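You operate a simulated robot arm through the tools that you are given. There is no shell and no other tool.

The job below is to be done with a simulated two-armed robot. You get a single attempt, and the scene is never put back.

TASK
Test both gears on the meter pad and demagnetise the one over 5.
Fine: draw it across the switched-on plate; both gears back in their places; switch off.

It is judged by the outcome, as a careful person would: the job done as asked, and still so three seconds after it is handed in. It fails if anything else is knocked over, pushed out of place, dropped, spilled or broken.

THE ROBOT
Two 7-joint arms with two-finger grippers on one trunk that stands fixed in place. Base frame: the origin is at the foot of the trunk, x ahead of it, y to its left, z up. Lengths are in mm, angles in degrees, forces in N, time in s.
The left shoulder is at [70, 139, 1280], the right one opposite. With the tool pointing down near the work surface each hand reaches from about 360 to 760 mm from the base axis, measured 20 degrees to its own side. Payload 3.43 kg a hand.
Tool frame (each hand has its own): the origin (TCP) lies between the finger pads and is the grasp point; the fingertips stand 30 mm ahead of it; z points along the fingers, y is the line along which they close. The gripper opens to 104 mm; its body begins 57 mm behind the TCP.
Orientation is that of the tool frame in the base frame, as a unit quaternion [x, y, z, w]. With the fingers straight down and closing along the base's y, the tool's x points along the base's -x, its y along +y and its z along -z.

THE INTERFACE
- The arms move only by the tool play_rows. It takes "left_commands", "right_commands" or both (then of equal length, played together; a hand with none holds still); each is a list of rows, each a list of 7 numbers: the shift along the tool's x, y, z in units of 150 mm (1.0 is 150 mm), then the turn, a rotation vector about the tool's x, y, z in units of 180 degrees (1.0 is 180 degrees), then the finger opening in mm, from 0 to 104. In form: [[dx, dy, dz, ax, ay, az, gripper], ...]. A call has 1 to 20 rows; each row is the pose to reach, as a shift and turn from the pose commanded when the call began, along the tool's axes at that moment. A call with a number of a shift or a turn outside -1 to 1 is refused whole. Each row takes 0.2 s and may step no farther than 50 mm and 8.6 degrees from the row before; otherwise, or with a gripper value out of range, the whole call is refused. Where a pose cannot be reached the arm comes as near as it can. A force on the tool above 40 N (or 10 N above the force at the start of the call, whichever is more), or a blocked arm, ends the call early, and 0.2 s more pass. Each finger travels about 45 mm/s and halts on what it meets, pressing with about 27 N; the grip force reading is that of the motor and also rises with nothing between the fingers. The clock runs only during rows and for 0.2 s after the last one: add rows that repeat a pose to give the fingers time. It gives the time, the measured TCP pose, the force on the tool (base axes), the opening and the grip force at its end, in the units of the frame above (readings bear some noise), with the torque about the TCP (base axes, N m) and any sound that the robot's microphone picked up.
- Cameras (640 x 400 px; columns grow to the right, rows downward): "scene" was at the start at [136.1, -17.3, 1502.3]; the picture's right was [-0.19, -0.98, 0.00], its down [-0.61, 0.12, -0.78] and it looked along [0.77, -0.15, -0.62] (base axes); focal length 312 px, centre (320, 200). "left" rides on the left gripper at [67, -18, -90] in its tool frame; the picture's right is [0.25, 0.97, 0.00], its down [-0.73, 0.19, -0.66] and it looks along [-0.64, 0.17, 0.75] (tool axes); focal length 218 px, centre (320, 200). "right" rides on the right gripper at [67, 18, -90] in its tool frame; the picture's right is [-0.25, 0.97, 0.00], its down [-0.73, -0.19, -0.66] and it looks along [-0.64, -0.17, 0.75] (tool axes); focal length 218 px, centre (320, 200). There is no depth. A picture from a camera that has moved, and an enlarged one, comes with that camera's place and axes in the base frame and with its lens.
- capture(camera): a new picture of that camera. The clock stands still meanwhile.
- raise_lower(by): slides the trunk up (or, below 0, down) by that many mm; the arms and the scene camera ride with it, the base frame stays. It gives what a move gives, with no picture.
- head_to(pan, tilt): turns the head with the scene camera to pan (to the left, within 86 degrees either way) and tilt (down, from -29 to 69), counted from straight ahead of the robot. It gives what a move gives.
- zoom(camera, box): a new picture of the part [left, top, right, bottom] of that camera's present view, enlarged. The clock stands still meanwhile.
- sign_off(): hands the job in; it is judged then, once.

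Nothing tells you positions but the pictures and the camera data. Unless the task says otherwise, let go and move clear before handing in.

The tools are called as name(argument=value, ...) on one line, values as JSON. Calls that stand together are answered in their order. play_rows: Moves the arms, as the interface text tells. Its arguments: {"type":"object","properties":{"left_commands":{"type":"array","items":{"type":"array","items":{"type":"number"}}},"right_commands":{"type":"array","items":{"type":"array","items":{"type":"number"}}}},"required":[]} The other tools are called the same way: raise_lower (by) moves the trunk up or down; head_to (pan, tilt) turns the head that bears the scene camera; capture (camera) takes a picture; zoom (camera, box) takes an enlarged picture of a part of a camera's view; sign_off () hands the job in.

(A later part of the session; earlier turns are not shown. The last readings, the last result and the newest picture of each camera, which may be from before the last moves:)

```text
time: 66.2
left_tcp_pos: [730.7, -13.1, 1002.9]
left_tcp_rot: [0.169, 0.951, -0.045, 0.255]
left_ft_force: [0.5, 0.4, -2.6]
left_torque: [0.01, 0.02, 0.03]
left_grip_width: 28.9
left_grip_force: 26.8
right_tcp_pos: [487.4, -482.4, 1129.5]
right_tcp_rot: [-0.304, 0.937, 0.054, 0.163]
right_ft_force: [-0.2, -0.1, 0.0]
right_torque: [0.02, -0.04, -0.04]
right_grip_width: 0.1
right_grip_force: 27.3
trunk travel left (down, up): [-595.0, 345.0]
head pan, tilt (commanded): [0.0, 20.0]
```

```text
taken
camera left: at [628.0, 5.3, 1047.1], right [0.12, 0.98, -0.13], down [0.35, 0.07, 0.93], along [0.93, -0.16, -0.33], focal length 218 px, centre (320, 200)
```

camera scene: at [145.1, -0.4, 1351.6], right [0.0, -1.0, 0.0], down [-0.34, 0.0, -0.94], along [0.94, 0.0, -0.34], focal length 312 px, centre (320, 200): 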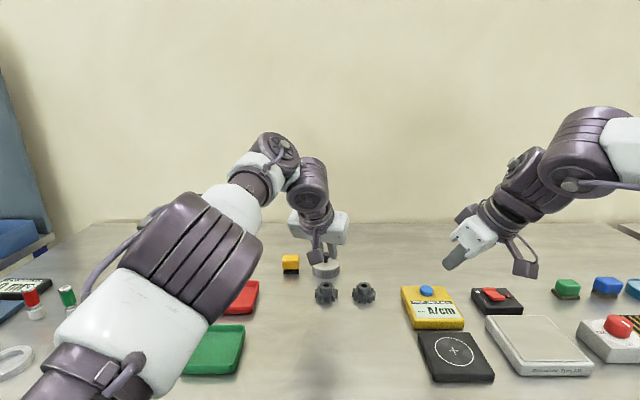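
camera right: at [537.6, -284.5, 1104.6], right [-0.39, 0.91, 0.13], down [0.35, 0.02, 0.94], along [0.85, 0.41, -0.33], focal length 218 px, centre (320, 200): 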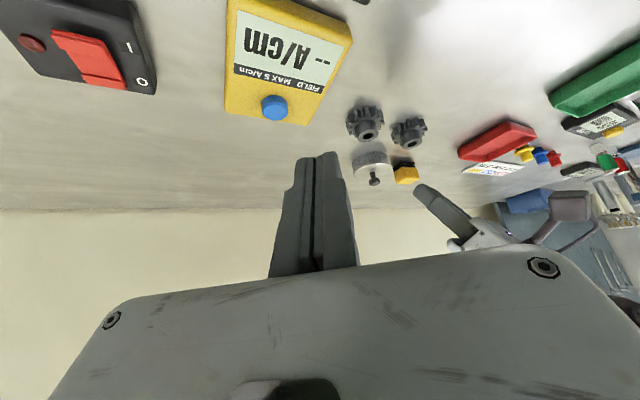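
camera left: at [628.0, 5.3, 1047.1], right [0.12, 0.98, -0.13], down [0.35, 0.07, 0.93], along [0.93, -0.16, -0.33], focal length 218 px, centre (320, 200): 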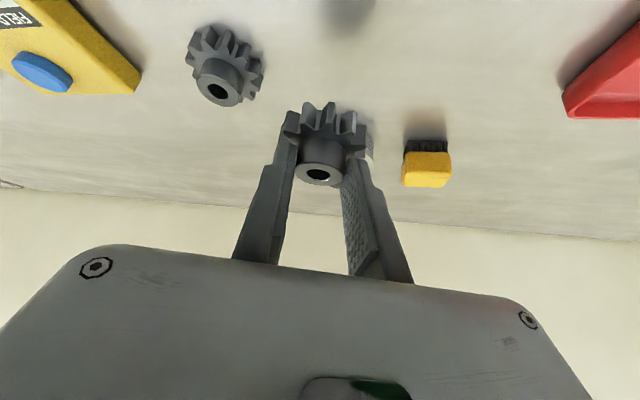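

Gear 1 is held securely. I carry it toward the pad at this height.

play_rows(left_commands=[[0.063, -0.22, -0.036, 0, 0, 0, 10], [0.126, -0.44, -0.073, 0, 0, 0, 10], [0.188, -0.659, -0.109, 0, 0, 0, 10], [0.251, -0.879, -0.145, 0, 0, 0, 10]])

play_rows(left_commands=[[0.063, -0.22, -0.036, 0, 0, 0, 10], [0.126, -0.44, -0.073, 0, 0, 0, 10], [0.188, -0.659, -0.109, 0, 0, 0, 10], [0.251, -0.879, -0.145, 0, 0, 0, 10]])

capture(camera="left")

capture(camera="scene")

```text
time: 67.2
left_tcp_pos: [643.2, -121.1, 1001.2]
left_tcp_rot: [0.168, 0.952, -0.045, 0.254]
left_ft_force: [-0.2, -1.7, -1.5]
left_torque: [0.06, 0.05, 0.01]
left_grip_width: 28.8
left_grip_force: 27.2
right_tcp_pos: [487.0, -482.6, 1129.1]
right_tcp_rot: [-0.304, 0.937, 0.054, 0.163]
right_ft_force: [0.1, -0.5, 0.0]
right_torque: [0.01, 0.0, 0.0]
right_grip_width: 0.0
right_grip_force: 27.2
trunk travel left (down, up): [-595.0, 345.0]
head pan, tilt (commanded): [0.0, 20.0]
```

```text
time: 68.2
left_tcp_pos: [565.0, -213.2, 1001.3]
left_tcp_rot: [0.167, 0.951, -0.045, 0.254]
left_ft_force: [-0.6, -0.4, -2.3]
left_torque: [0.01, 0.03, 0.01]
left_grip_width: 29.1
left_grip_force: 26.6
left hand out of reach, approached as far as the arm can: row 4
right_tcp_pos: [487.1, -483.6, 1129.7]
right_tcp_rot: [-0.303, 0.937, 0.054, 0.162]
right_ft_force: [0.5, -0.4, -0.9]
right_torque: [0.04, 0.0, 0.0]
right_grip_width: 0.0
right_grip_force: 27.2
trunk travel left (down, up): [-595.0, 345.0]
head pan, tilt (commanded): [0.0, 20.0]
```

```text
taken
camera left: at [463.9, -194.1, 1043.6], right [0.12, 0.98, -0.13], down [0.35, 0.08, 0.93], along [0.93, -0.16, -0.34], focal length 218 px, centre (320, 200)
```

left: 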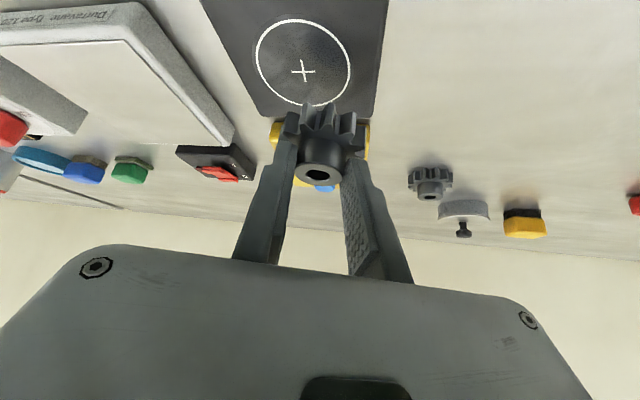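

```text
taken
camera scene: at [144.8, -0.9, 1351.6], right [0.0, -1.0, 0.0], down [-0.34, 0.0, -0.94], along [0.94, 0.0, -0.34], focal length 312 px, centre (320, 200)
```

scene: 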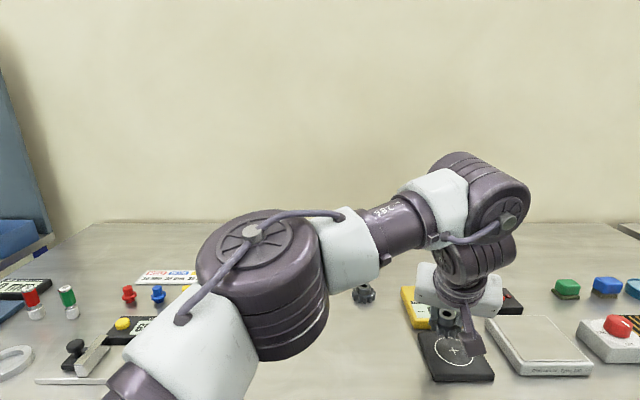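

The gear is over the edge of the pad, about 18 mm short of the target. I yaw the hand 25° to the right about the vertical, which eases the reach, and move the remainder.

play_rows(left_commands=[[0, 0, 0, 0.0174, 0, 0.0301, 10], [0, 0, 0, 0.0347, 0, 0.0602, 10], [0, 0, 0, 0.0521, 0, 0.0902, 10], [0, 0, 0, 0.0694, 0, 0.1203, 10], [-0.012, -0.0956, 0.007, 0.0694, 0, 0.1203, 10], [-0.012, -0.0956, 0.007, 0.0694, 0, 0.1203, 10]])

capture(camera="left")

zoom(camera="scene", box=[390, 270, 518, 390])

```text
time: 69.6
left_tcp_pos: [565.0, -226.1, 1000.6]
left_tcp_rot: [0.369, 0.893, -0.098, 0.239]
left_ft_force: [-1.3, 0.1, -1.9]
left_torque: [0.02, 0.02, 0.01]
left_grip_width: 29.1
left_grip_force: 27.3
right_tcp_pos: [487.2, -480.1, 1129.7]
right_tcp_rot: [-0.304, 0.937, 0.055, 0.163]
right_ft_force: [0.3, -0.6, -0.6]
right_torque: [-0.01, -0.01, 0.0]
right_grip_width: 0.0
right_grip_force: 27.3
trunk travel left (down, up): [-595.0, 345.0]
head pan, tilt (commanded): [0.0, 20.0]
```

```text
taken
camera left: at [478.6, -166.7, 1044.0], right [0.53, 0.84, -0.13], down [0.35, -0.08, 0.93], along [0.77, -0.54, -0.34], focal length 218 px, centre (320, 200)
```

left: 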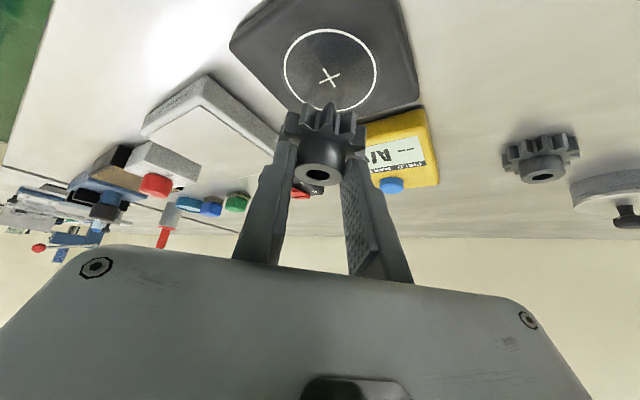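

```text
3.33 times, centred on (454, 330) of scene
camera zoom: at [145.5, -0.1, 1351.6], right [0.0, -1.0, 0.0], down [-0.34, 0.0, -0.94], along [0.94, 0.0, -0.34], focal length 1041 px, centre (-127, -233)
```

zoom: 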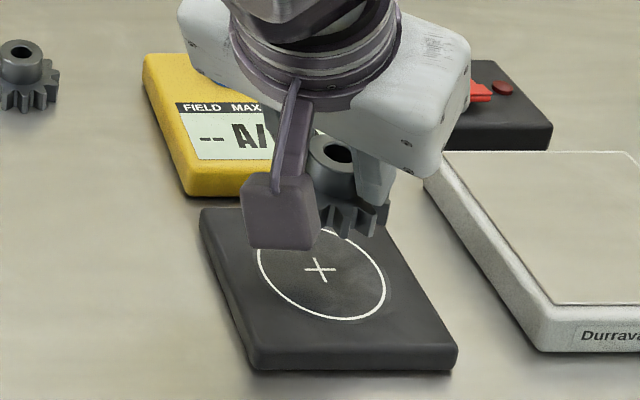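

The gear is centred over the cross within about 2 mm. I lower it to the pad, finishing in 1 mm steps until it touches.

play_rows(left_commands=[[0.0423, 0, 0.073, 0, 0, 0, 10], [0.0847, 0, 0.146, 0, 0, 0, 10], [0.1267, 0, 0.2194, 0, 0, 0, 10], [0.1333, 0, 0.2309, 0, 0, 0, 10], [0.1367, 0, 0.2367, 0, 0, 0, 10], [0.14, 0, 0.2425, 0, 0, 0, 10], [0.1433, 0, 0.2483, 0, 0, 0, 10], [0.1467, 0, 0.254, 0, 0, 0, 10], [0.15, 0, 0.2598, 0, 0, 0, 10]])

zoom(camera="scene", box=[390, 270, 518, 390])

capture(camera="left")

```text
time: 71.6
left_tcp_pos: [563.1, -228.2, 958.3]
left_tcp_rot: [0.368, 0.892, -0.1, 0.243]
left_ft_force: [6.0, -1.2, 19.9]
left_torque: [0.15, 0.0, -0.06]
left_grip_width: 29.0
left_grip_force: 26.8
right_tcp_pos: [486.5, -480.9, 1130.9]
right_tcp_rot: [-0.305, 0.937, 0.054, 0.163]
right_ft_force: [0.2, 0.9, -0.6]
right_torque: [-0.01, 0.0, -0.02]
right_grip_width: 0.1
right_grip_force: 27.2
trunk travel left (down, up): [-595.0, 345.0]
head pan, tilt (commanded): [0.0, 20.0]
```

```text
3.33 times, centred on (454, 330) of scene
camera zoom: at [143.5, 0.0, 1352.2], right [0.0, -1.0, 0.0], down [-0.34, 0.0, -0.94], along [0.94, 0.0, -0.34], focal length 1041 px, centre (-127, -233)
```

zoom: 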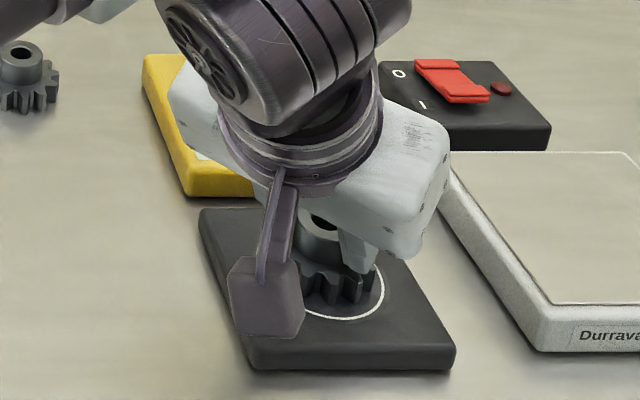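

```text
taken
camera left: at [477.8, -167.0, 1000.4], right [0.53, 0.84, -0.13], down [0.34, -0.08, 0.94], along [0.78, -0.54, -0.33], focal length 218 px, centre (320, 200)
```

left: 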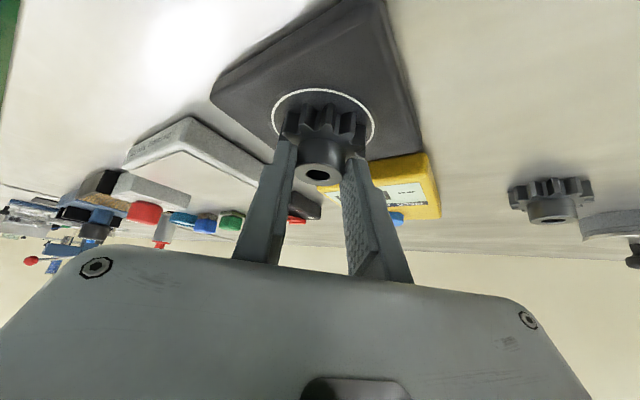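

It's seated on the pad (contact felt). I ease up 2 mm to relieve the force, open the fingers and lift clear.

play_rows(left_commands=[[-0.004, 0, -0.0069, 0, 0, 0, 10], [-0.008, 0, -0.0139, 0, 0, 0, 10], [-0.008, 0, -0.0139, 0, 0, 0, 30], [-0.008, 0, -0.0139, 0, 0, 0, 46], [-0.008, 0, -0.0139, 0, 0, 0, 46], [-0.008, 0, -0.0139, 0, 0, 0, 46]])

zoom(camera="scene", box=[390, 270, 518, 390])

capture(camera="left")

```text
time: 73.0
left_tcp_pos: [560.5, -225.9, 960.3]
left_tcp_rot: [0.37, 0.892, -0.099, 0.241]
left_ft_force: [1.0, 1.4, 23.3]
left_torque: [-0.03, -0.06, 0.02]
left_grip_width: 39.1
left_grip_force: 0.2
right_tcp_pos: [486.4, -480.1, 1131.8]
right_tcp_rot: [-0.305, 0.937, 0.053, 0.164]
right_ft_force: [-0.5, 0.8, 0.4]
right_torque: [0.01, 0.0, 0.0]
right_grip_width: 0.0
right_grip_force: 26.7
trunk travel left (down, up): [-595.0, 345.0]
head pan, tilt (commanded): [0.0, 20.0]
```

```text
3.33 times, centred on (454, 330) of scene
camera zoom: at [141.7, 1.1, 1352.1], right [0.0, -1.0, 0.0], down [-0.34, 0.0, -0.94], along [0.94, 0.0, -0.34], focal length 1041 px, centre (-127, -233)
```

zoom: 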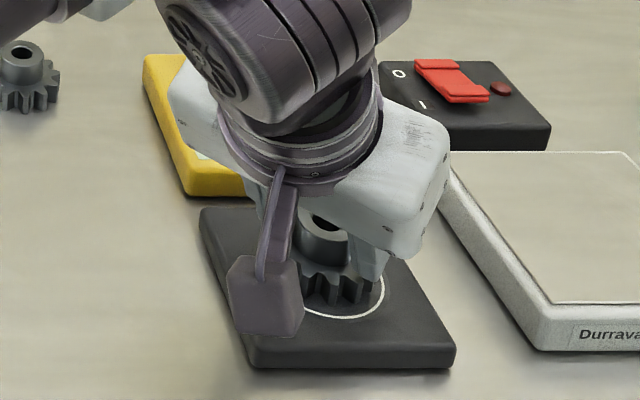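

```text
taken
camera left: at [475.9, -165.7, 1002.0], right [0.53, 0.84, -0.13], down [0.35, -0.08, 0.93], along [0.77, -0.54, -0.33], focal length 218 px, centre (320, 200)
```

left: 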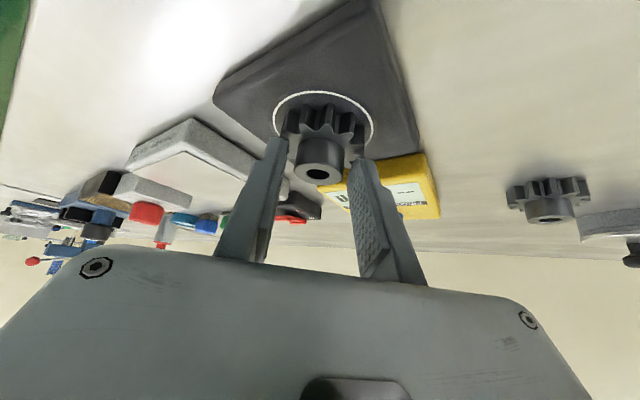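

There's still an upward force of about 23 N and the fingers stopped at 39 mm; the tips are probably bearing on the gear's disc. I rise a few millimetres more in small steps and recheck.

play_rows(left_commands=[[-0.0033, 0, -0.0058, 0, 0, 0, 40], [-0.0067, 0, -0.0115, 0, 0, 0, 40], [-0.01, 0, -0.0173, 0, 0, 0, 40], [-0.0133, 0, -0.0231, 0, 0, 0, 40], [-0.0133, 0, -0.0231, 0, 0, 0, 46], [-0.0133, 0, -0.0231, 0, 0, 0, 46]])

zoom(camera="left", box=[220, 60, 420, 200])

```text
time: 74.4
left_tcp_pos: [563.3, -227.6, 961.4]
left_tcp_rot: [0.369, 0.892, -0.099, 0.239]
left_ft_force: [-0.3, 0.0, 0.2]
left_torque: [0.02, 0.0, 0.01]
left_grip_width: 46.1
left_grip_force: 0.1
right_tcp_pos: [487.3, -481.2, 1130.4]
right_tcp_rot: [-0.304, 0.937, 0.054, 0.162]
right_ft_force: [0.2, -0.2, 0.6]
right_torque: [-0.01, 0.02, 0.02]
right_grip_width: 0.0
right_grip_force: 26.8
trunk travel left (down, up): [-595.0, 345.0]
head pan, tilt (commanded): [0.0, 20.0]
```

```text
2.86 times, centred on (320, 130) of left
camera zoom: at [478.0, -167.4, 1004.4], right [0.53, 0.84, -0.13], down [0.35, -0.08, 0.93], along [0.77, -0.54, -0.34], focal length 624 px, centre (320, 400)
```

zoom: 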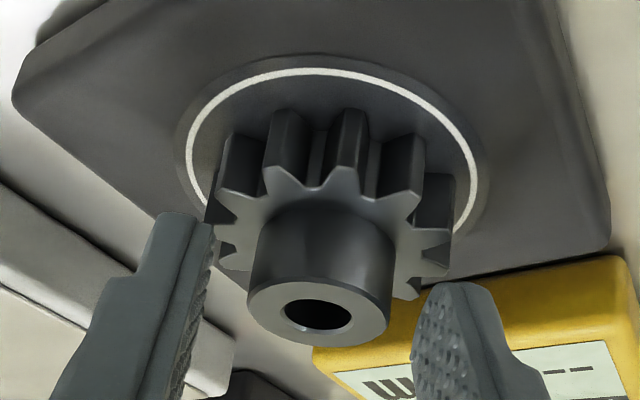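

Released cleanly; the gear stands centred on the pad. I lift the left hand away and read the meter.

play_rows(left_commands=[[-0.0667, 0, -0.1155, 0, 0, 0, 46], [-0.1333, 0, -0.2309, 0, 0, 0, 46], [-0.2, 0, -0.3464, 0, 0, 0, 46], [-0.06, 0.157, -0.425, 0, 0, 0, 46], [0.074, 0.314, -0.503, 0, 0, 0, 46], [0.208, 0.471, -0.582, 0, 0, 0, 46], [0.344, 0.628, -0.661, 0, 0, 0, 46], [0.48, 0.785, -0.74, 0, 0, 0, 46]])

head_to(pan=-15, tilt=30)

capture(camera="scene")

```text
time: 76.2
left_tcp_pos: [560.2, -59.8, 1021.0]
left_tcp_rot: [0.37, 0.892, -0.1, 0.239]
left_ft_force: [0.9, 0.0, -1.0]
left_torque: [-0.01, -0.01, -0.03]
left_grip_width: 45.8
left_grip_force: 0.0
right_tcp_pos: [487.2, -479.1, 1130.4]
right_tcp_rot: [-0.305, 0.937, 0.054, 0.163]
right_ft_force: [0.0, 0.9, 0.9]
right_torque: [-0.04, 0.02, 0.0]
right_grip_width: 0.0
right_grip_force: 27.3
trunk travel left (down, up): [-595.0, 345.0]
head pan, tilt (commanded): [0.0, 20.0]
```

```text
time: 77.0
left_tcp_pos: [563.1, -62.0, 1021.8]
left_tcp_rot: [0.369, 0.893, -0.099, 0.24]
left_ft_force: [-0.6, 0.8, 0.1]
left_torque: [0.01, 0.01, 0.05]
left_grip_width: 45.9
left_grip_force: 0.1
right_tcp_pos: [488.3, -482.6, 1129.9]
right_tcp_rot: [-0.304, 0.937, 0.054, 0.163]
right_ft_force: [-0.9, 0.0, 0.4]
right_torque: [0.0, -0.05, 0.04]
right_grip_width: 0.0
right_grip_force: 27.2
trunk travel left (down, up): [-595.0, 345.0]
head pan, tilt (commanded): [-15.0, 30.0]
```

```text
taken
camera scene: at [139.2, -24.3, 1335.6], right [-0.26, -0.97, 0.0], down [-0.48, 0.13, -0.87], along [0.84, -0.22, -0.5], focal length 312 px, centre (320, 200)
```

scene: 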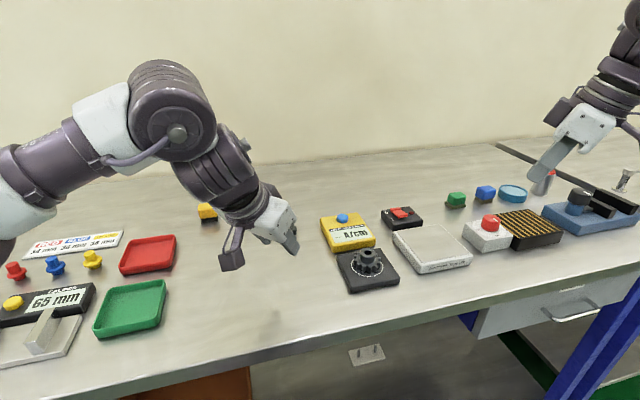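

zoom(camera="scene", box=[310, 200, 438, 300])

```text
4.00 times, centred on (374, 250) of scene
camera zoom: at [139.2, -24.3, 1335.6], right [-0.26, -0.97, 0.0], down [-0.48, 0.13, -0.87], along [0.84, -0.22, -0.5], focal length 1249 px, centre (104, 0)
```

zoom: 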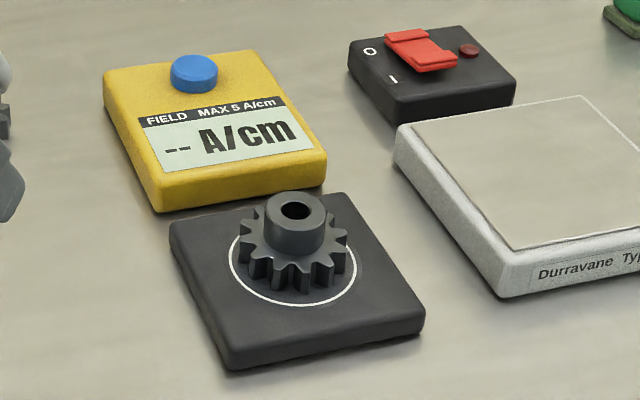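

The meter still shows "--", so its blue button must be pressed. I bring the right hand (fingers closed) in with more forward tilt to press it.

play_rows(right_commands=[[-0.196, 0.06, 0.133, 0, -0.0175, 0, 0], [-0.392, 0.12, 0.265, 0, -0.035, 0, 0], [-0.587, 0.181, 0.398, 0, -0.0525, 0, 0], [-0.783, 0.241, 0.53, 0, -0.07, 0, 0]])

play_rows(right_commands=[[-0.13, 0.037, 0.23, 0, -0.0175, 0, 0], [-0.259, 0.074, 0.461, 0, -0.035, 0, 0], [-0.389, 0.11, 0.691, 0, -0.0525, 0, 0], [-0.518, 0.147, 0.921, 0, -0.07, 0, 0]])

capture(camera="right")

capture(camera="scene")

```text
time: 78.0
left_tcp_pos: [562.6, -59.9, 1020.3]
left_tcp_rot: [0.369, 0.893, -0.1, 0.239]
left_ft_force: [1.0, 0.0, 0.0]
left_torque: [0.02, 0.01, 0.02]
left_grip_width: 45.9
left_grip_force: 0.0
right_tcp_pos: [579.9, -370.8, 1095.0]
right_tcp_rot: [-0.296, 0.914, 0.088, 0.264]
right_ft_force: [0.0, -1.0, -0.2]
right_torque: [0.05, 0.02, -0.01]
right_grip_width: 0.2
right_grip_force: 27.1
trunk travel left (down, up): [-595.0, 345.0]
head pan, tilt (commanded): [-15.0, 30.0]
```

```text
time: 79.0
left_tcp_pos: [563.2, -60.3, 1021.0]
left_tcp_rot: [0.369, 0.893, -0.099, 0.238]
left_ft_force: [0.1, -0.6, 0.3]
left_torque: [-0.03, 0.0, 0.01]
left_grip_width: 46.2
left_grip_force: 0.1
right_tcp_pos: [677.4, -270.9, 1020.1]
right_tcp_rot: [-0.286, 0.879, 0.12, 0.362]
right_ft_force: [0.1, 0.0, 0.1]
right_torque: [-0.01, -0.02, 0.03]
right_grip_width: 0.0
right_grip_force: 27.1
trunk travel left (down, up): [-595.0, 345.0]
head pan, tilt (commanded): [-15.0, 30.0]
```

```text
taken
camera right: at [577.3, -319.1, 1036.3], right [-0.42, 0.89, 0.18], down [0.16, -0.13, 0.98], along [0.89, 0.44, -0.09], focal length 218 px, centre (320, 200)
```

right: 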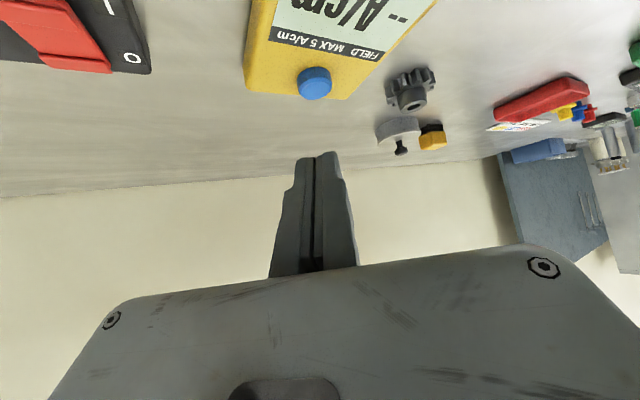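

```text
taken
camera scene: at [141.2, -23.6, 1335.4], right [-0.26, -0.97, 0.0], down [-0.48, 0.13, -0.87], along [0.84, -0.22, -0.5], focal length 312 px, centre (320, 200)
```

scene: 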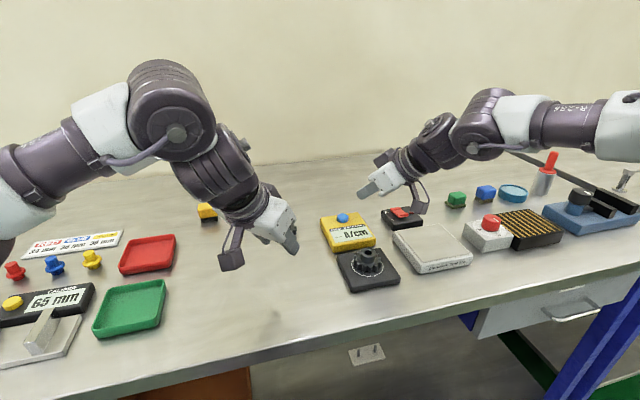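

The right hand is in reach over the meter. I hover the closed fingertips just above the blue button.

play_rows(right_commands=[[0.006, 0.004, 0.151, 0, 0, 0, 0], [0.011, 0.007, 0.302, 0, 0, 0, 0], [0.017, 0.011, 0.453, 0, 0, 0, 0], [0.017, 0.011, 0.453, 0, 0, 0, 0]])

capture(camera="right")

zoom(camera="scene", box=[310, 170, 438, 300])

```text
time: 80.0
left_tcp_pos: [562.3, -60.4, 1021.3]
left_tcp_rot: [0.37, 0.892, -0.099, 0.239]
left_ft_force: [0.0, -0.9, 0.6]
left_torque: [0.01, 0.01, -0.01]
left_grip_width: 45.9
left_grip_force: 0.0
right_tcp_pos: [712.3, -243.6, 970.2]
right_tcp_rot: [-0.284, 0.879, 0.119, 0.364]
right_ft_force: [-0.7, -0.5, -0.2]
right_torque: [0.02, 0.01, -0.01]
right_grip_width: 0.2
right_grip_force: 26.9
trunk travel left (down, up): [-595.0, 345.0]
head pan, tilt (commanded): [-15.0, 30.0]
```

```text
taken
camera right: at [612.7, -293.3, 985.9], right [-0.42, 0.89, 0.18], down [0.16, -0.13, 0.98], along [0.89, 0.44, -0.09], focal length 218 px, centre (320, 200)
```

right: 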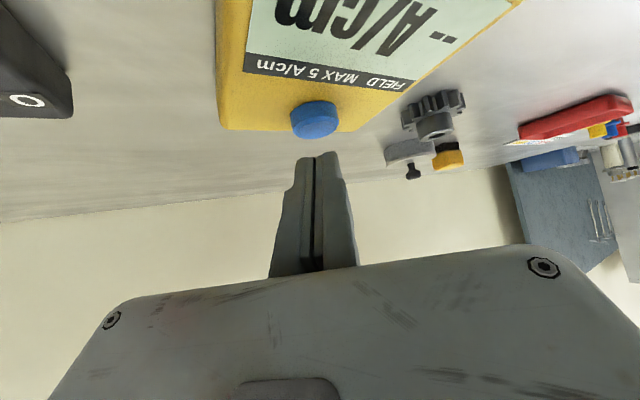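

```text
3.08 times, centred on (374, 235) of scene
camera zoom: at [138.9, -24.1, 1335.6], right [-0.26, -0.97, 0.0], down [-0.48, 0.13, -0.87], along [0.84, -0.22, -0.5], focal length 961 px, centre (154, 92)
```

zoom: 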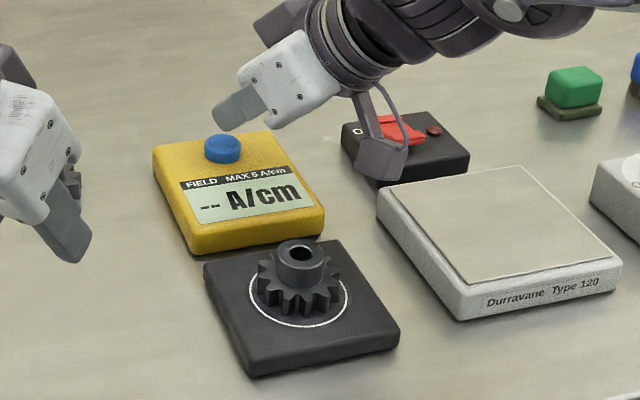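

The fingertip is aligned over the button. I press down gently in small steps.

play_rows(right_commands=[[0.0282, 0, 0.0284, 0, 0, 0, 0], [0.0517, 0, 0.052, 0, 0, 0, 0], [0.0658, 0, 0.0662, 0, 0, 0, 0], [0.0752, 0, 0.0757, 0, 0, 0, 0], [0.0799, 0, 0.0804, 0, 0, 0, 0], [0.0846, 0, 0.0851, 0, 0, 0, 0]])

zoom(camera="scene", box=[310, 190, 438, 290])

```text
time: 81.4
left_tcp_pos: [561.1, -60.9, 1020.8]
left_tcp_rot: [0.369, 0.893, -0.098, 0.239]
left_ft_force: [-0.5, 0.0, -0.3]
left_torque: [-0.01, -0.04, 0.01]
left_grip_width: 45.9
left_grip_force: 0.0
right_tcp_pos: [713.2, -243.6, 953.0]
right_tcp_rot: [-0.285, 0.879, 0.119, 0.363]
right_ft_force: [-0.2, -0.4, 3.2]
right_torque: [0.01, 0.0, 0.03]
right_grip_width: 5.9
right_grip_force: 34.3
trunk travel left (down, up): [-595.0, 345.0]
head pan, tilt (commanded): [-15.0, 30.0]
heard: click
```

```text
4.00 times, centred on (374, 240) of scene
camera zoom: at [138.6, -24.0, 1335.7], right [-0.26, -0.97, 0.0], down [-0.48, 0.13, -0.87], along [0.84, -0.22, -0.5], focal length 1249 px, centre (104, 40)
```

zoom: 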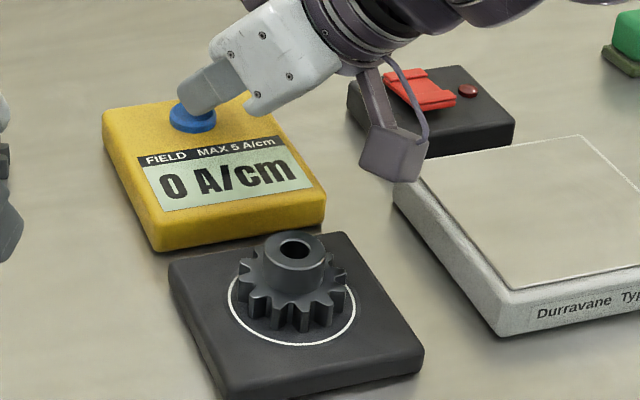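

A click, and the display shows "0 A/cm". I release the button and see what it reads then.

play_rows(right_commands=[[-0.0235, 0, -0.0237, 0, 0, 0, 0], [-0.047, 0, -0.0473, 0, 0, 0, 0], [-0.094, 0, -0.0946, 0, 0, 0, 0], [-0.188, 0, -0.189, 0, 0, 0, 0]])

zoom(camera="scene", box=[310, 190, 438, 290])

```text
time: 82.4
left_tcp_pos: [561.0, -61.5, 1021.5]
left_tcp_rot: [0.369, 0.893, -0.099, 0.239]
left_ft_force: [-0.1, -0.1, 0.5]
left_torque: [-0.04, -0.04, -0.02]
left_grip_width: 46.1
left_grip_force: 0.1
right_tcp_pos: [714.1, -243.3, 992.5]
right_tcp_rot: [-0.285, 0.879, 0.119, 0.362]
right_ft_force: [0.3, 0.3, 1.0]
right_torque: [-0.02, 0.03, 0.02]
right_grip_width: 0.0
right_grip_force: 34.9
trunk travel left (down, up): [-595.0, 345.0]
head pan, tilt (commanded): [-15.0, 30.0]
```

```text
4.00 times, centred on (374, 240) of scene
camera zoom: at [138.5, -23.4, 1335.6], right [-0.26, -0.97, 0.0], down [-0.48, 0.13, -0.87], along [0.84, -0.22, -0.5], focal length 1249 px, centre (104, 40)
```

zoom: 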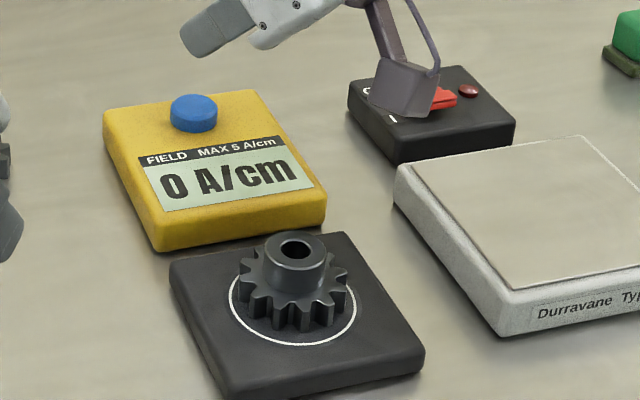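

It holds "0 A/cm". To be sure whether this is a true measurement, I press once more with the hand steady and read again.

play_rows(right_commands=[[0.094, 0, 0.0946, 0, 0, 0, 0], [0.141, 0, 0.1419, 0, 0, 0, 0], [0.1645, 0, 0.1656, 0, 0, 0, 0], [0.1786, 0, 0.1798, 0, 0, 0, 0], [0.1833, 0, 0.1845, 0, 0, 0, 0], [0.188, 0, 0.189, 0, 0, 0, 0], [0.094, 0, 0.0946, 0, 0, 0, 0], [0.0, 0, 0.0, 0, 0, 0, 0]])

zoom(camera="scene", box=[310, 190, 438, 290])

```text
time: 84.2
left_tcp_pos: [560.9, -61.5, 1022.0]
left_tcp_rot: [0.369, 0.893, -0.099, 0.239]
left_ft_force: [0.4, 0.4, 0.9]
left_torque: [0.0, 0.01, -0.01]
left_grip_width: 46.2
left_grip_force: 0.0
right_tcp_pos: [713.8, -245.0, 991.3]
right_tcp_rot: [-0.285, 0.88, 0.119, 0.362]
right_ft_force: [-0.3, 0.9, 0.0]
right_torque: [-0.02, 0.02, -0.01]
right_grip_width: 0.0
right_grip_force: 34.9
trunk travel left (down, up): [-595.0, 345.0]
head pan, tilt (commanded): [-15.0, 30.0]
heard: click
```

```text
4.00 times, centred on (374, 240) of scene
camera zoom: at [138.6, -23.6, 1335.6], right [-0.26, -0.97, 0.0], down [-0.48, 0.13, -0.87], along [0.84, -0.22, -0.5], focal length 1249 px, centre (104, 40)
```

zoom: 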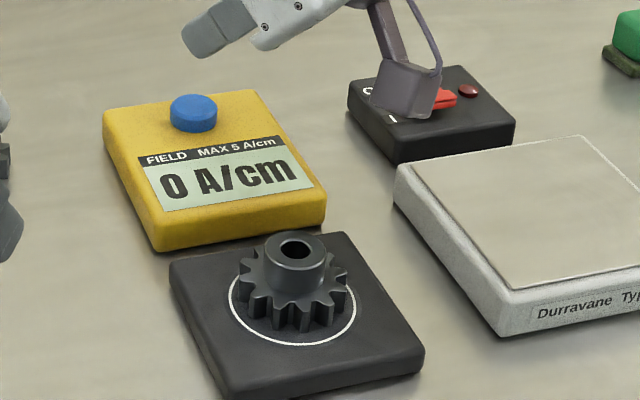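

Same reading, so gear 1 reads 0 A/cm. I withdraw the right hand before the left fetches gear 1 back.

play_rows(right_commands=[[0.09, -0.028, -0.23, 0, 0, 0, 0], [0.18, -0.056, -0.461, 0, 0, 0, 0], [0.27, -0.084, -0.691, 0, 0, 0, 0]])

play_rows(right_commands=[[0.09, -0.028, -0.23, 0, 0.02, 0, 0], [0.18, -0.056, -0.461, 0, 0.04, 0, 0], [0.27, -0.084, -0.691, 0, 0.06, 0, 0], [0.4, -0.2, -0.85, 0, 0.08, 0, 0], [0.55, -0.4, -0.9, 0, 0.08, 0, 0]])

capture(camera="scene")

```text
time: 85.0
left_tcp_pos: [561.3, -62.0, 1022.9]
left_tcp_rot: [0.369, 0.893, -0.099, 0.239]
left_ft_force: [0.2, -0.1, 0.8]
left_torque: [-0.01, -0.04, 0.01]
left_grip_width: 46.0
left_grip_force: 0.0
right_tcp_pos: [639.1, -314.7, 1036.1]
right_tcp_rot: [-0.287, 0.878, 0.121, 0.364]
right_ft_force: [-0.7, 0.3, -0.3]
right_torque: [0.0, -0.02, -0.02]
right_grip_width: 0.0
right_grip_force: 34.9
trunk travel left (down, up): [-595.0, 345.0]
head pan, tilt (commanded): [-15.0, 30.0]
```

```text
time: 86.2
left_tcp_pos: [562.8, -63.0, 1021.8]
left_tcp_rot: [0.37, 0.892, -0.099, 0.239]
left_ft_force: [-0.3, -0.7, 0.8]
left_torque: [0.02, 0.06, -0.01]
left_grip_width: 45.9
left_grip_force: 0.0
right_tcp_pos: [548.6, -451.5, 1073.2]
right_tcp_rot: [-0.297, 0.918, 0.083, 0.249]
right_ft_force: [0.2, -0.2, 0.2]
right_torque: [0.05, 0.01, 0.0]
right_grip_width: 0.0
right_grip_force: 34.6
trunk travel left (down, up): [-595.0, 345.0]
head pan, tilt (commanded): [-15.0, 30.0]
```

```text
taken
camera scene: at [139.9, -26.3, 1335.4], right [-0.26, -0.97, 0.0], down [-0.48, 0.13, -0.87], along [0.84, -0.22, -0.5], focal length 312 px, centre (320, 200)
```

scene: 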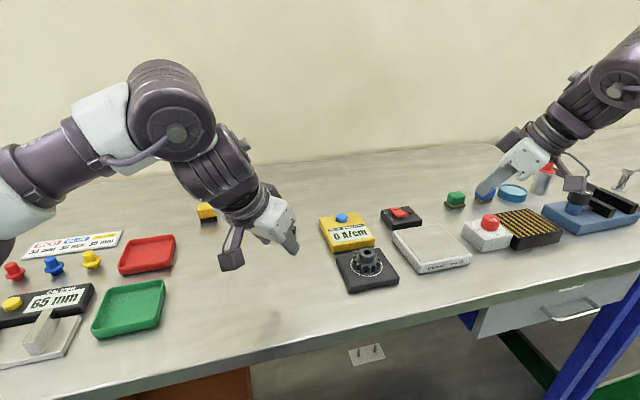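

Right hand is clear. The left hand goes back along the same path to the release pose over gear 1.

play_rows(left_commands=[[-0.136, -0.157, 0.079, 0, 0, 0, 46], [-0.272, -0.314, 0.158, 0, 0, 0, 46], [-0.406, -0.471, 0.237, 0, 0, 0, 46], [-0.54, -0.628, 0.315, 0, 0, 0, 46], [-0.68, -0.785, 0.3936, 0, 0, 0, 46], [-0.6133, -0.785, 0.5091, 0, 0, 0, 46], [-0.5467, -0.785, 0.6245, 0, 0, 0, 46], [-0.48, -0.785, 0.74, 0, 0, 0, 46], [-0.48, -0.785, 0.74, 0, 0, 0, 46]])

zoom(camera="left", box=[220, 60, 420, 200])

```text
time: 88.2
left_tcp_pos: [564.4, -226.8, 961.7]
left_tcp_rot: [0.37, 0.892, -0.099, 0.239]
left_ft_force: [-0.1, -0.3, 0.7]
left_torque: [0.03, 0.0, 0.01]
left_grip_width: 45.9
left_grip_force: 0.0
right_tcp_pos: [550.2, -450.0, 1075.0]
right_tcp_rot: [-0.298, 0.918, 0.083, 0.25]
right_ft_force: [0.9, 0.3, -0.6]
right_torque: [0.0, -0.02, 0.01]
right_grip_width: 0.0
right_grip_force: 34.2
trunk travel left (down, up): [-595.0, 345.0]
head pan, tilt (commanded): [-15.0, 30.0]
```

```text
2.86 times, centred on (320, 130) of left
camera zoom: at [478.7, -166.0, 1005.4], right [0.53, 0.84, -0.13], down [0.35, -0.08, 0.93], along [0.77, -0.54, -0.33], focal length 624 px, centre (320, 400)
```

zoom: 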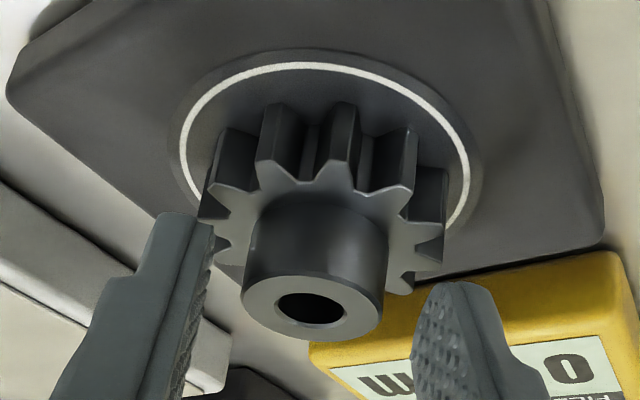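

Aligned. I lower 1.5 mm, close on the hub, and lift slightly to verify the hold.

play_rows(left_commands=[[0.005, 0, 0.0087, 0, 0, 0, 46], [0.005, 0, 0.0087, 0, 0, 0, 28], [0.005, 0, 0.0087, 0, 0, 0, 10], [0.005, 0, 0.0087, 0, 0, 0, 10], [0.005, 0, 0.0087, 0, 0, 0, 10], [0.005, 0, 0.0087, 0, 0, 0, 10], [0.0, 0, 0.0, 0, 0, 0, 10], [-0.005, 0, -0.0087, 0, 0, 0, 10], [-0.0117, 0, -0.0202, 0, 0, 0, 10], [-0.0183, 0, -0.0318, 0, 0, 0, 10], [-0.0283, 0, -0.0491, 0, 0, 0, 10], [-0.0283, 0, -0.0491, 0, 0, 0, 10]])

zoom(camera="left", box=[220, 60, 420, 200])

zoom(camera="scene", box=[310, 190, 438, 290])

```text
time: 90.8
left_tcp_pos: [563.6, -227.3, 969.3]
left_tcp_rot: [0.37, 0.892, -0.1, 0.239]
left_ft_force: [0.4, 0.2, -2.2]
left_torque: [0.03, 0.04, 0.0]
left_grip_width: 28.8
left_grip_force: 26.7
right_tcp_pos: [548.9, -450.0, 1073.2]
right_tcp_rot: [-0.297, 0.918, 0.082, 0.25]
right_ft_force: [-0.5, 1.2, 0.3]
right_torque: [0.03, -0.01, -0.02]
right_grip_width: 0.0
right_grip_force: 34.7
trunk travel left (down, up): [-595.0, 345.0]
head pan, tilt (commanded): [-15.0, 30.0]
```

```text
2.86 times, centred on (320, 130) of left
camera zoom: at [478.4, -166.9, 1012.4], right [0.53, 0.84, -0.13], down [0.35, -0.08, 0.93], along [0.77, -0.54, -0.34], focal length 624 px, centre (320, 400)
```

zoom: 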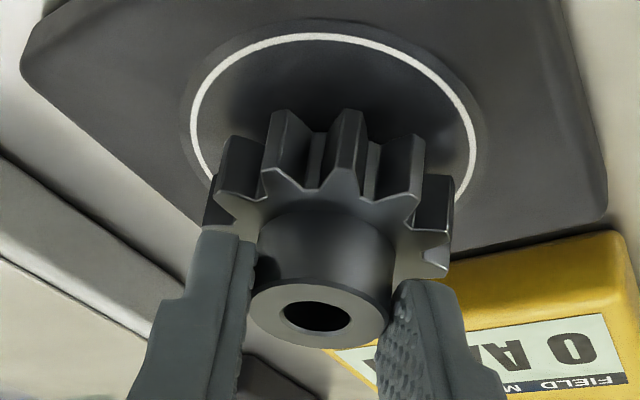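

```text
4.00 times, centred on (374, 240) of scene
camera zoom: at [139.5, -24.2, 1335.5], right [-0.26, -0.97, 0.0], down [-0.48, 0.13, -0.87], along [0.84, -0.22, -0.5], focal length 1249 px, centre (104, 40)
```

zoom: 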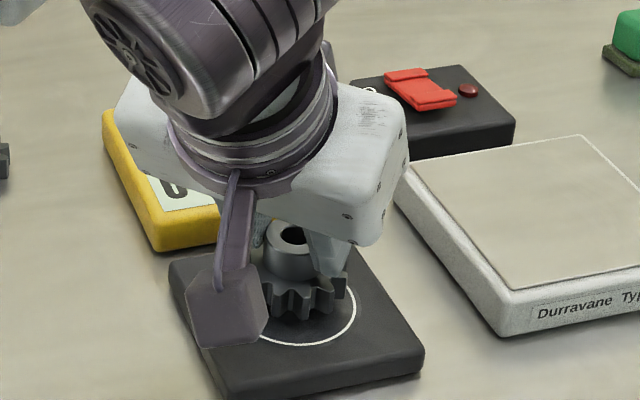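

Gear 1 is held. I lift it, yaw back, and carry it toward its original place at about (739.5,-15.5).

play_rows(left_commands=[[-0.0533, 0, -0.0924, 0, 0, 0, 10], [-0.1067, 0, -0.1847, 0, 0, 0, 10], [-0.076, 0.059, -0.202, -0.0174, 0, -0.0301, 10], [-0.045, 0.118, -0.22, -0.0347, 0, -0.0602, 10], [-0.015, 0.177, -0.238, -0.0521, 0, -0.0902, 10], [0.016, 0.236, -0.255, -0.0694, 0, -0.1203, 10]])

play_rows(left_commands=[[-0.0623, 0.182, 0.036, 0, 0, 0, 10], [-0.1245, 0.3635, 0.072, 0, 0, 0, 10], [-0.187, 0.545, 0.108, 0, 0, 0, 10], [-0.249, 0.727, 0.144, 0, 0, 0, 10]])

play_rows(left_commands=[[-0.0623, 0.182, 0.036, 0, 0, 0, 10], [-0.1245, 0.3635, 0.072, 0, 0, 0, 10], [-0.187, 0.545, 0.108, 0, 0, 0, 10], [-0.249, 0.727, 0.144, 0, 0, 0, 10], [-0.249, 0.727, 0.144, 0, 0, 0, 10]])

capture(camera="left")

zoom(camera="scene", box=[300, 190, 428, 290])

```text
time: 92.2
left_tcp_pos: [573.3, -186.3, 1001.1]
left_tcp_rot: [0.167, 0.952, -0.045, 0.254]
left_ft_force: [0.6, -0.7, -1.6]
left_torque: [0.03, 0.02, 0.01]
left_grip_width: 28.8
left_grip_force: 27.6
right_tcp_pos: [550.4, -450.2, 1073.9]
right_tcp_rot: [-0.298, 0.918, 0.083, 0.25]
right_ft_force: [-0.6, -0.5, -0.1]
right_torque: [0.0, -0.02, 0.02]
right_grip_width: 0.0
right_grip_force: 34.8
trunk travel left (down, up): [-595.0, 345.0]
head pan, tilt (commanded): [-15.0, 30.0]
```

```text
time: 93.2
left_tcp_pos: [651.4, -98.8, 1001.4]
left_tcp_rot: [0.167, 0.951, -0.046, 0.255]
left_ft_force: [0.4, 0.5, -2.4]
left_torque: [-0.01, 0.0, 0.01]
left_grip_width: 29.2
left_grip_force: 26.7
right_tcp_pos: [551.8, -449.7, 1075.1]
right_tcp_rot: [-0.298, 0.918, 0.083, 0.249]
right_ft_force: [-0.9, 0.7, -0.1]
right_torque: [-0.01, 0.02, -0.02]
right_grip_width: 0.0
right_grip_force: 34.8
trunk travel left (down, up): [-595.0, 345.0]
head pan, tilt (commanded): [-15.0, 30.0]
```

```text
time: 94.4
left_tcp_pos: [727.3, -12.7, 999.8]
left_tcp_rot: [0.168, 0.951, -0.045, 0.255]
left_ft_force: [0.1, 0.4, -2.4]
left_torque: [0.02, 0.03, 0.02]
left_grip_width: 28.9
left_grip_force: 27.0
right_tcp_pos: [549.5, -450.9, 1074.2]
right_tcp_rot: [-0.298, 0.918, 0.082, 0.25]
right_ft_force: [-0.2, 0.9, -0.9]
right_torque: [0.01, -0.01, 0.02]
right_grip_width: 0.0
right_grip_force: 35.2
trunk travel left (down, up): [-595.0, 345.0]
head pan, tilt (commanded): [-15.0, 30.0]
```

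```text
taken
camera left: at [625.0, 5.8, 1042.9], right [0.13, 0.98, -0.13], down [0.35, 0.07, 0.93], along [0.93, -0.16, -0.34], focal length 218 px, centre (320, 200)
```

left: 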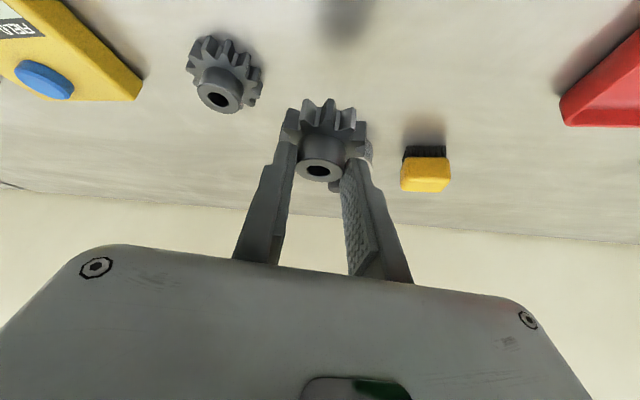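

```text
4.00 times, centred on (364, 240) of scene
camera zoom: at [139.1, -24.6, 1335.6], right [-0.26, -0.97, 0.0], down [-0.48, 0.13, -0.87], along [0.84, -0.22, -0.5], focal length 1249 px, centre (144, 40)
```

zoom: 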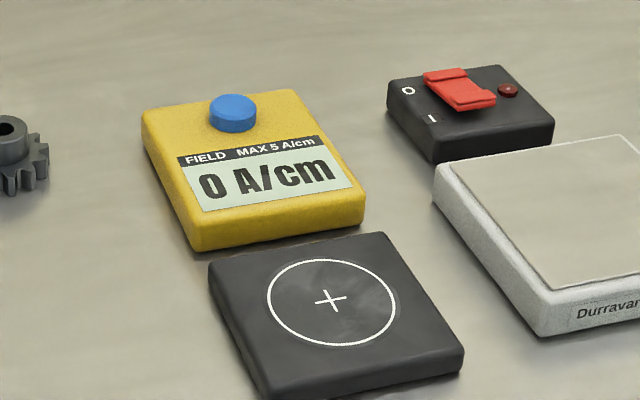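

The meter keeps "0 A/cm" with the pad empty. I lower gear 1 near the bench and compare its position against gear 2 in the straight-ahead view.

head_to(pan=0, tilt=20)

play_rows(left_commands=[[0.0556, 0, 0.0962, 0, 0, 0, 10], [0.1111, 0, 0.1925, 0, 0, 0, 10], [0.16, 0, 0.277, 0, 0, 0, 10], [0.16, 0, 0.277, 0, 0, 0, 10]])

zoom(camera="scene", box=[290, 260, 402, 330])

zoom(camera="left", box=[140, 40, 440, 200])

```text
time: 95.1
left_tcp_pos: [728.4, -11.5, 998.4]
left_tcp_rot: [0.167, 0.951, -0.045, 0.255]
left_ft_force: [0.4, 0.8, -2.7]
left_torque: [0.01, 0.02, 0.02]
left_grip_width: 29.1
left_grip_force: 27.2
right_tcp_pos: [549.8, -450.4, 1074.7]
right_tcp_rot: [-0.297, 0.918, 0.082, 0.25]
right_ft_force: [0.2, 0.5, -0.1]
right_torque: [-0.03, 0.0, -0.03]
right_grip_width: 0.0
right_grip_force: 35.3
trunk travel left (down, up): [-595.0, 345.0]
head pan, tilt (commanded): [0.0, 20.0]
```

```text
time: 96.1
left_tcp_pos: [728.4, -10.6, 952.7]
left_tcp_rot: [0.167, 0.951, -0.045, 0.255]
left_ft_force: [0.4, 0.6, -2.0]
left_torque: [0.03, 0.02, -0.03]
left_grip_width: 28.6
left_grip_force: 27.1
right_tcp_pos: [549.7, -451.5, 1075.3]
right_tcp_rot: [-0.298, 0.918, 0.082, 0.25]
right_ft_force: [-0.3, 0.0, 0.2]
right_torque: [0.01, 0.02, 0.0]
right_grip_width: 0.0
right_grip_force: 35.2
trunk travel left (down, up): [-595.0, 345.0]
head pan, tilt (commanded): [0.0, 20.0]
```

```text
5.71 times, centred on (346, 295) of scene
camera zoom: at [145.2, -0.6, 1351.6], right [0.0, -1.0, 0.0], down [-0.34, 0.0, -0.94], along [0.94, 0.0, -0.34], focal length 1784 px, centre (171, -343)
```

zoom: 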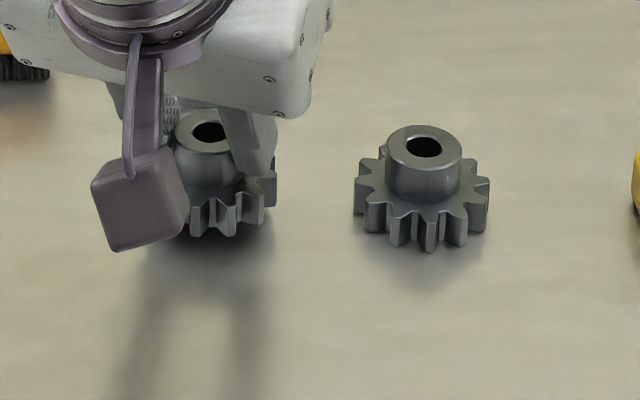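

```text
2.13 times, centred on (290, 120) of left
camera zoom: at [625.4, 7.2, 995.2], right [0.12, 0.98, -0.13], down [0.35, 0.08, 0.93], along [0.93, -0.16, -0.34], focal length 466 px, centre (384, 371)
```

zoom: 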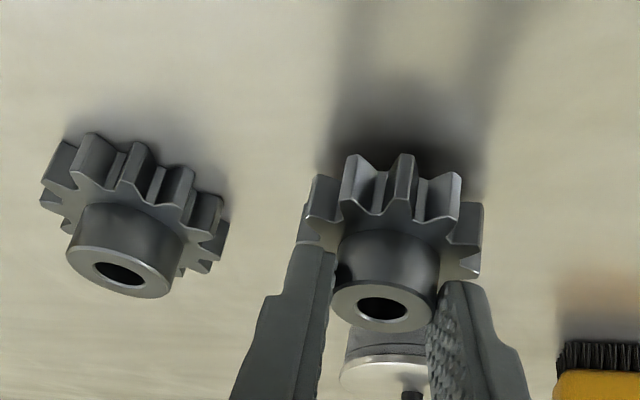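

The held gear lines up with its original spot relative to gear 2 (within ~1 mm). I lower it to the bench in small steps.

play_rows(left_commands=[[0.0133, 0, 0.0231, 0, 0, 0, 10], [0.0167, 0, 0.0289, 0, 0, 0, 10], [0.02, 0, 0.0346, 0, 0, 0, 10], [0.0217, 0, 0.0375, 0, 0, 0, 10], [0.0233, 0, 0.0404, 0, 0, 0, 10], [0.025, 0, 0.0433, 0, 0, 0, 10]])

zoom(camera="scene", box=[290, 260, 402, 330])

```text
time: 97.5
left_tcp_pos: [728.5, -11.4, 945.8]
left_tcp_rot: [0.167, 0.952, -0.044, 0.254]
left_ft_force: [-0.3, 0.2, -2.2]
left_torque: [0.0, 0.03, 0.01]
left_grip_width: 29.1
left_grip_force: 26.8
right_tcp_pos: [548.8, -451.5, 1074.7]
right_tcp_rot: [-0.299, 0.917, 0.083, 0.25]
right_ft_force: [-0.8, -1.0, 0.4]
right_torque: [-0.01, -0.02, 0.02]
right_grip_width: 0.0
right_grip_force: 34.9
trunk travel left (down, up): [-595.0, 345.0]
head pan, tilt (commanded): [0.0, 20.0]
```

```text
5.71 times, centred on (346, 295) of scene
camera zoom: at [145.4, -0.6, 1351.6], right [0.0, -1.0, 0.0], down [-0.34, 0.0, -0.94], along [0.94, 0.0, -0.34], focal length 1784 px, centre (171, -343)
```

zoom: 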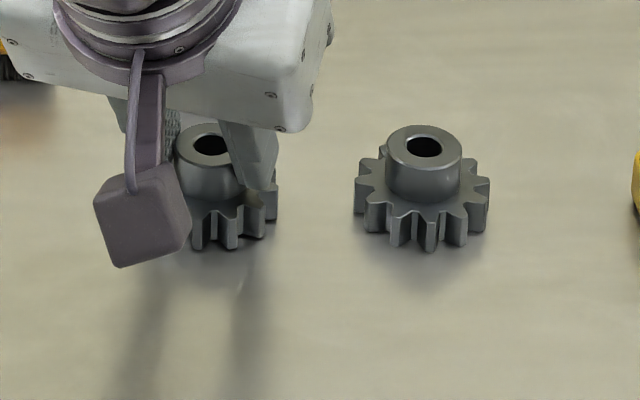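

Almost down. I continue in half-millimetre steps until contact.

play_rows(left_commands=[[0.0017, 0, 0.0029, 0, 0, 0, 10], [0.0033, 0, 0.0058, 0, 0, 0, 10], [0.005, 0, 0.0087, 0, 0, 0, 10]])

```text
time: 98.3
left_tcp_pos: [727.7, -11.9, 945.2]
left_tcp_rot: [0.168, 0.951, -0.045, 0.255]
left_ft_force: [-0.4, 0.3, -2.2]
left_torque: [0.01, 0.02, 0.01]
left_grip_width: 28.8
left_grip_force: 27.1
right_tcp_pos: [549.9, -450.4, 1075.1]
right_tcp_rot: [-0.297, 0.918, 0.082, 0.249]
right_ft_force: [-0.2, 0.7, 0.0]
right_torque: [0.04, 0.02, 0.0]
right_grip_width: 0.2
right_grip_force: 34.4
trunk travel left (down, up): [-595.0, 345.0]
head pan, tilt (commanded): [0.0, 20.0]
```

play_rows(left_commands=[[0.0017, 0, 0.0029, 0, 0, 0, 10], [0.0033, 0, 0.0058, 0, 0, 0, 10], [0.005, 0, 0.0087, 0, 0, 0, 10]])

```text
time: 99.1
left_tcp_pos: [729.4, -12.1, 945.0]
left_tcp_rot: [0.167, 0.951, -0.045, 0.256]
left_ft_force: [2.3, 0.4, 6.3]
left_torque: [0.05, 0.05, -0.02]
left_grip_width: 28.9
left_grip_force: 27.2
right_tcp_pos: [549.4, -451.4, 1074.3]
right_tcp_rot: [-0.297, 0.918, 0.082, 0.249]
right_ft_force: [0.2, 0.0, -0.6]
right_torque: [0.02, 0.0, 0.0]
right_grip_width: 0.0
right_grip_force: 34.8
trunk travel left (down, up): [-595.0, 345.0]
head pan, tilt (commanded): [0.0, 20.0]
```

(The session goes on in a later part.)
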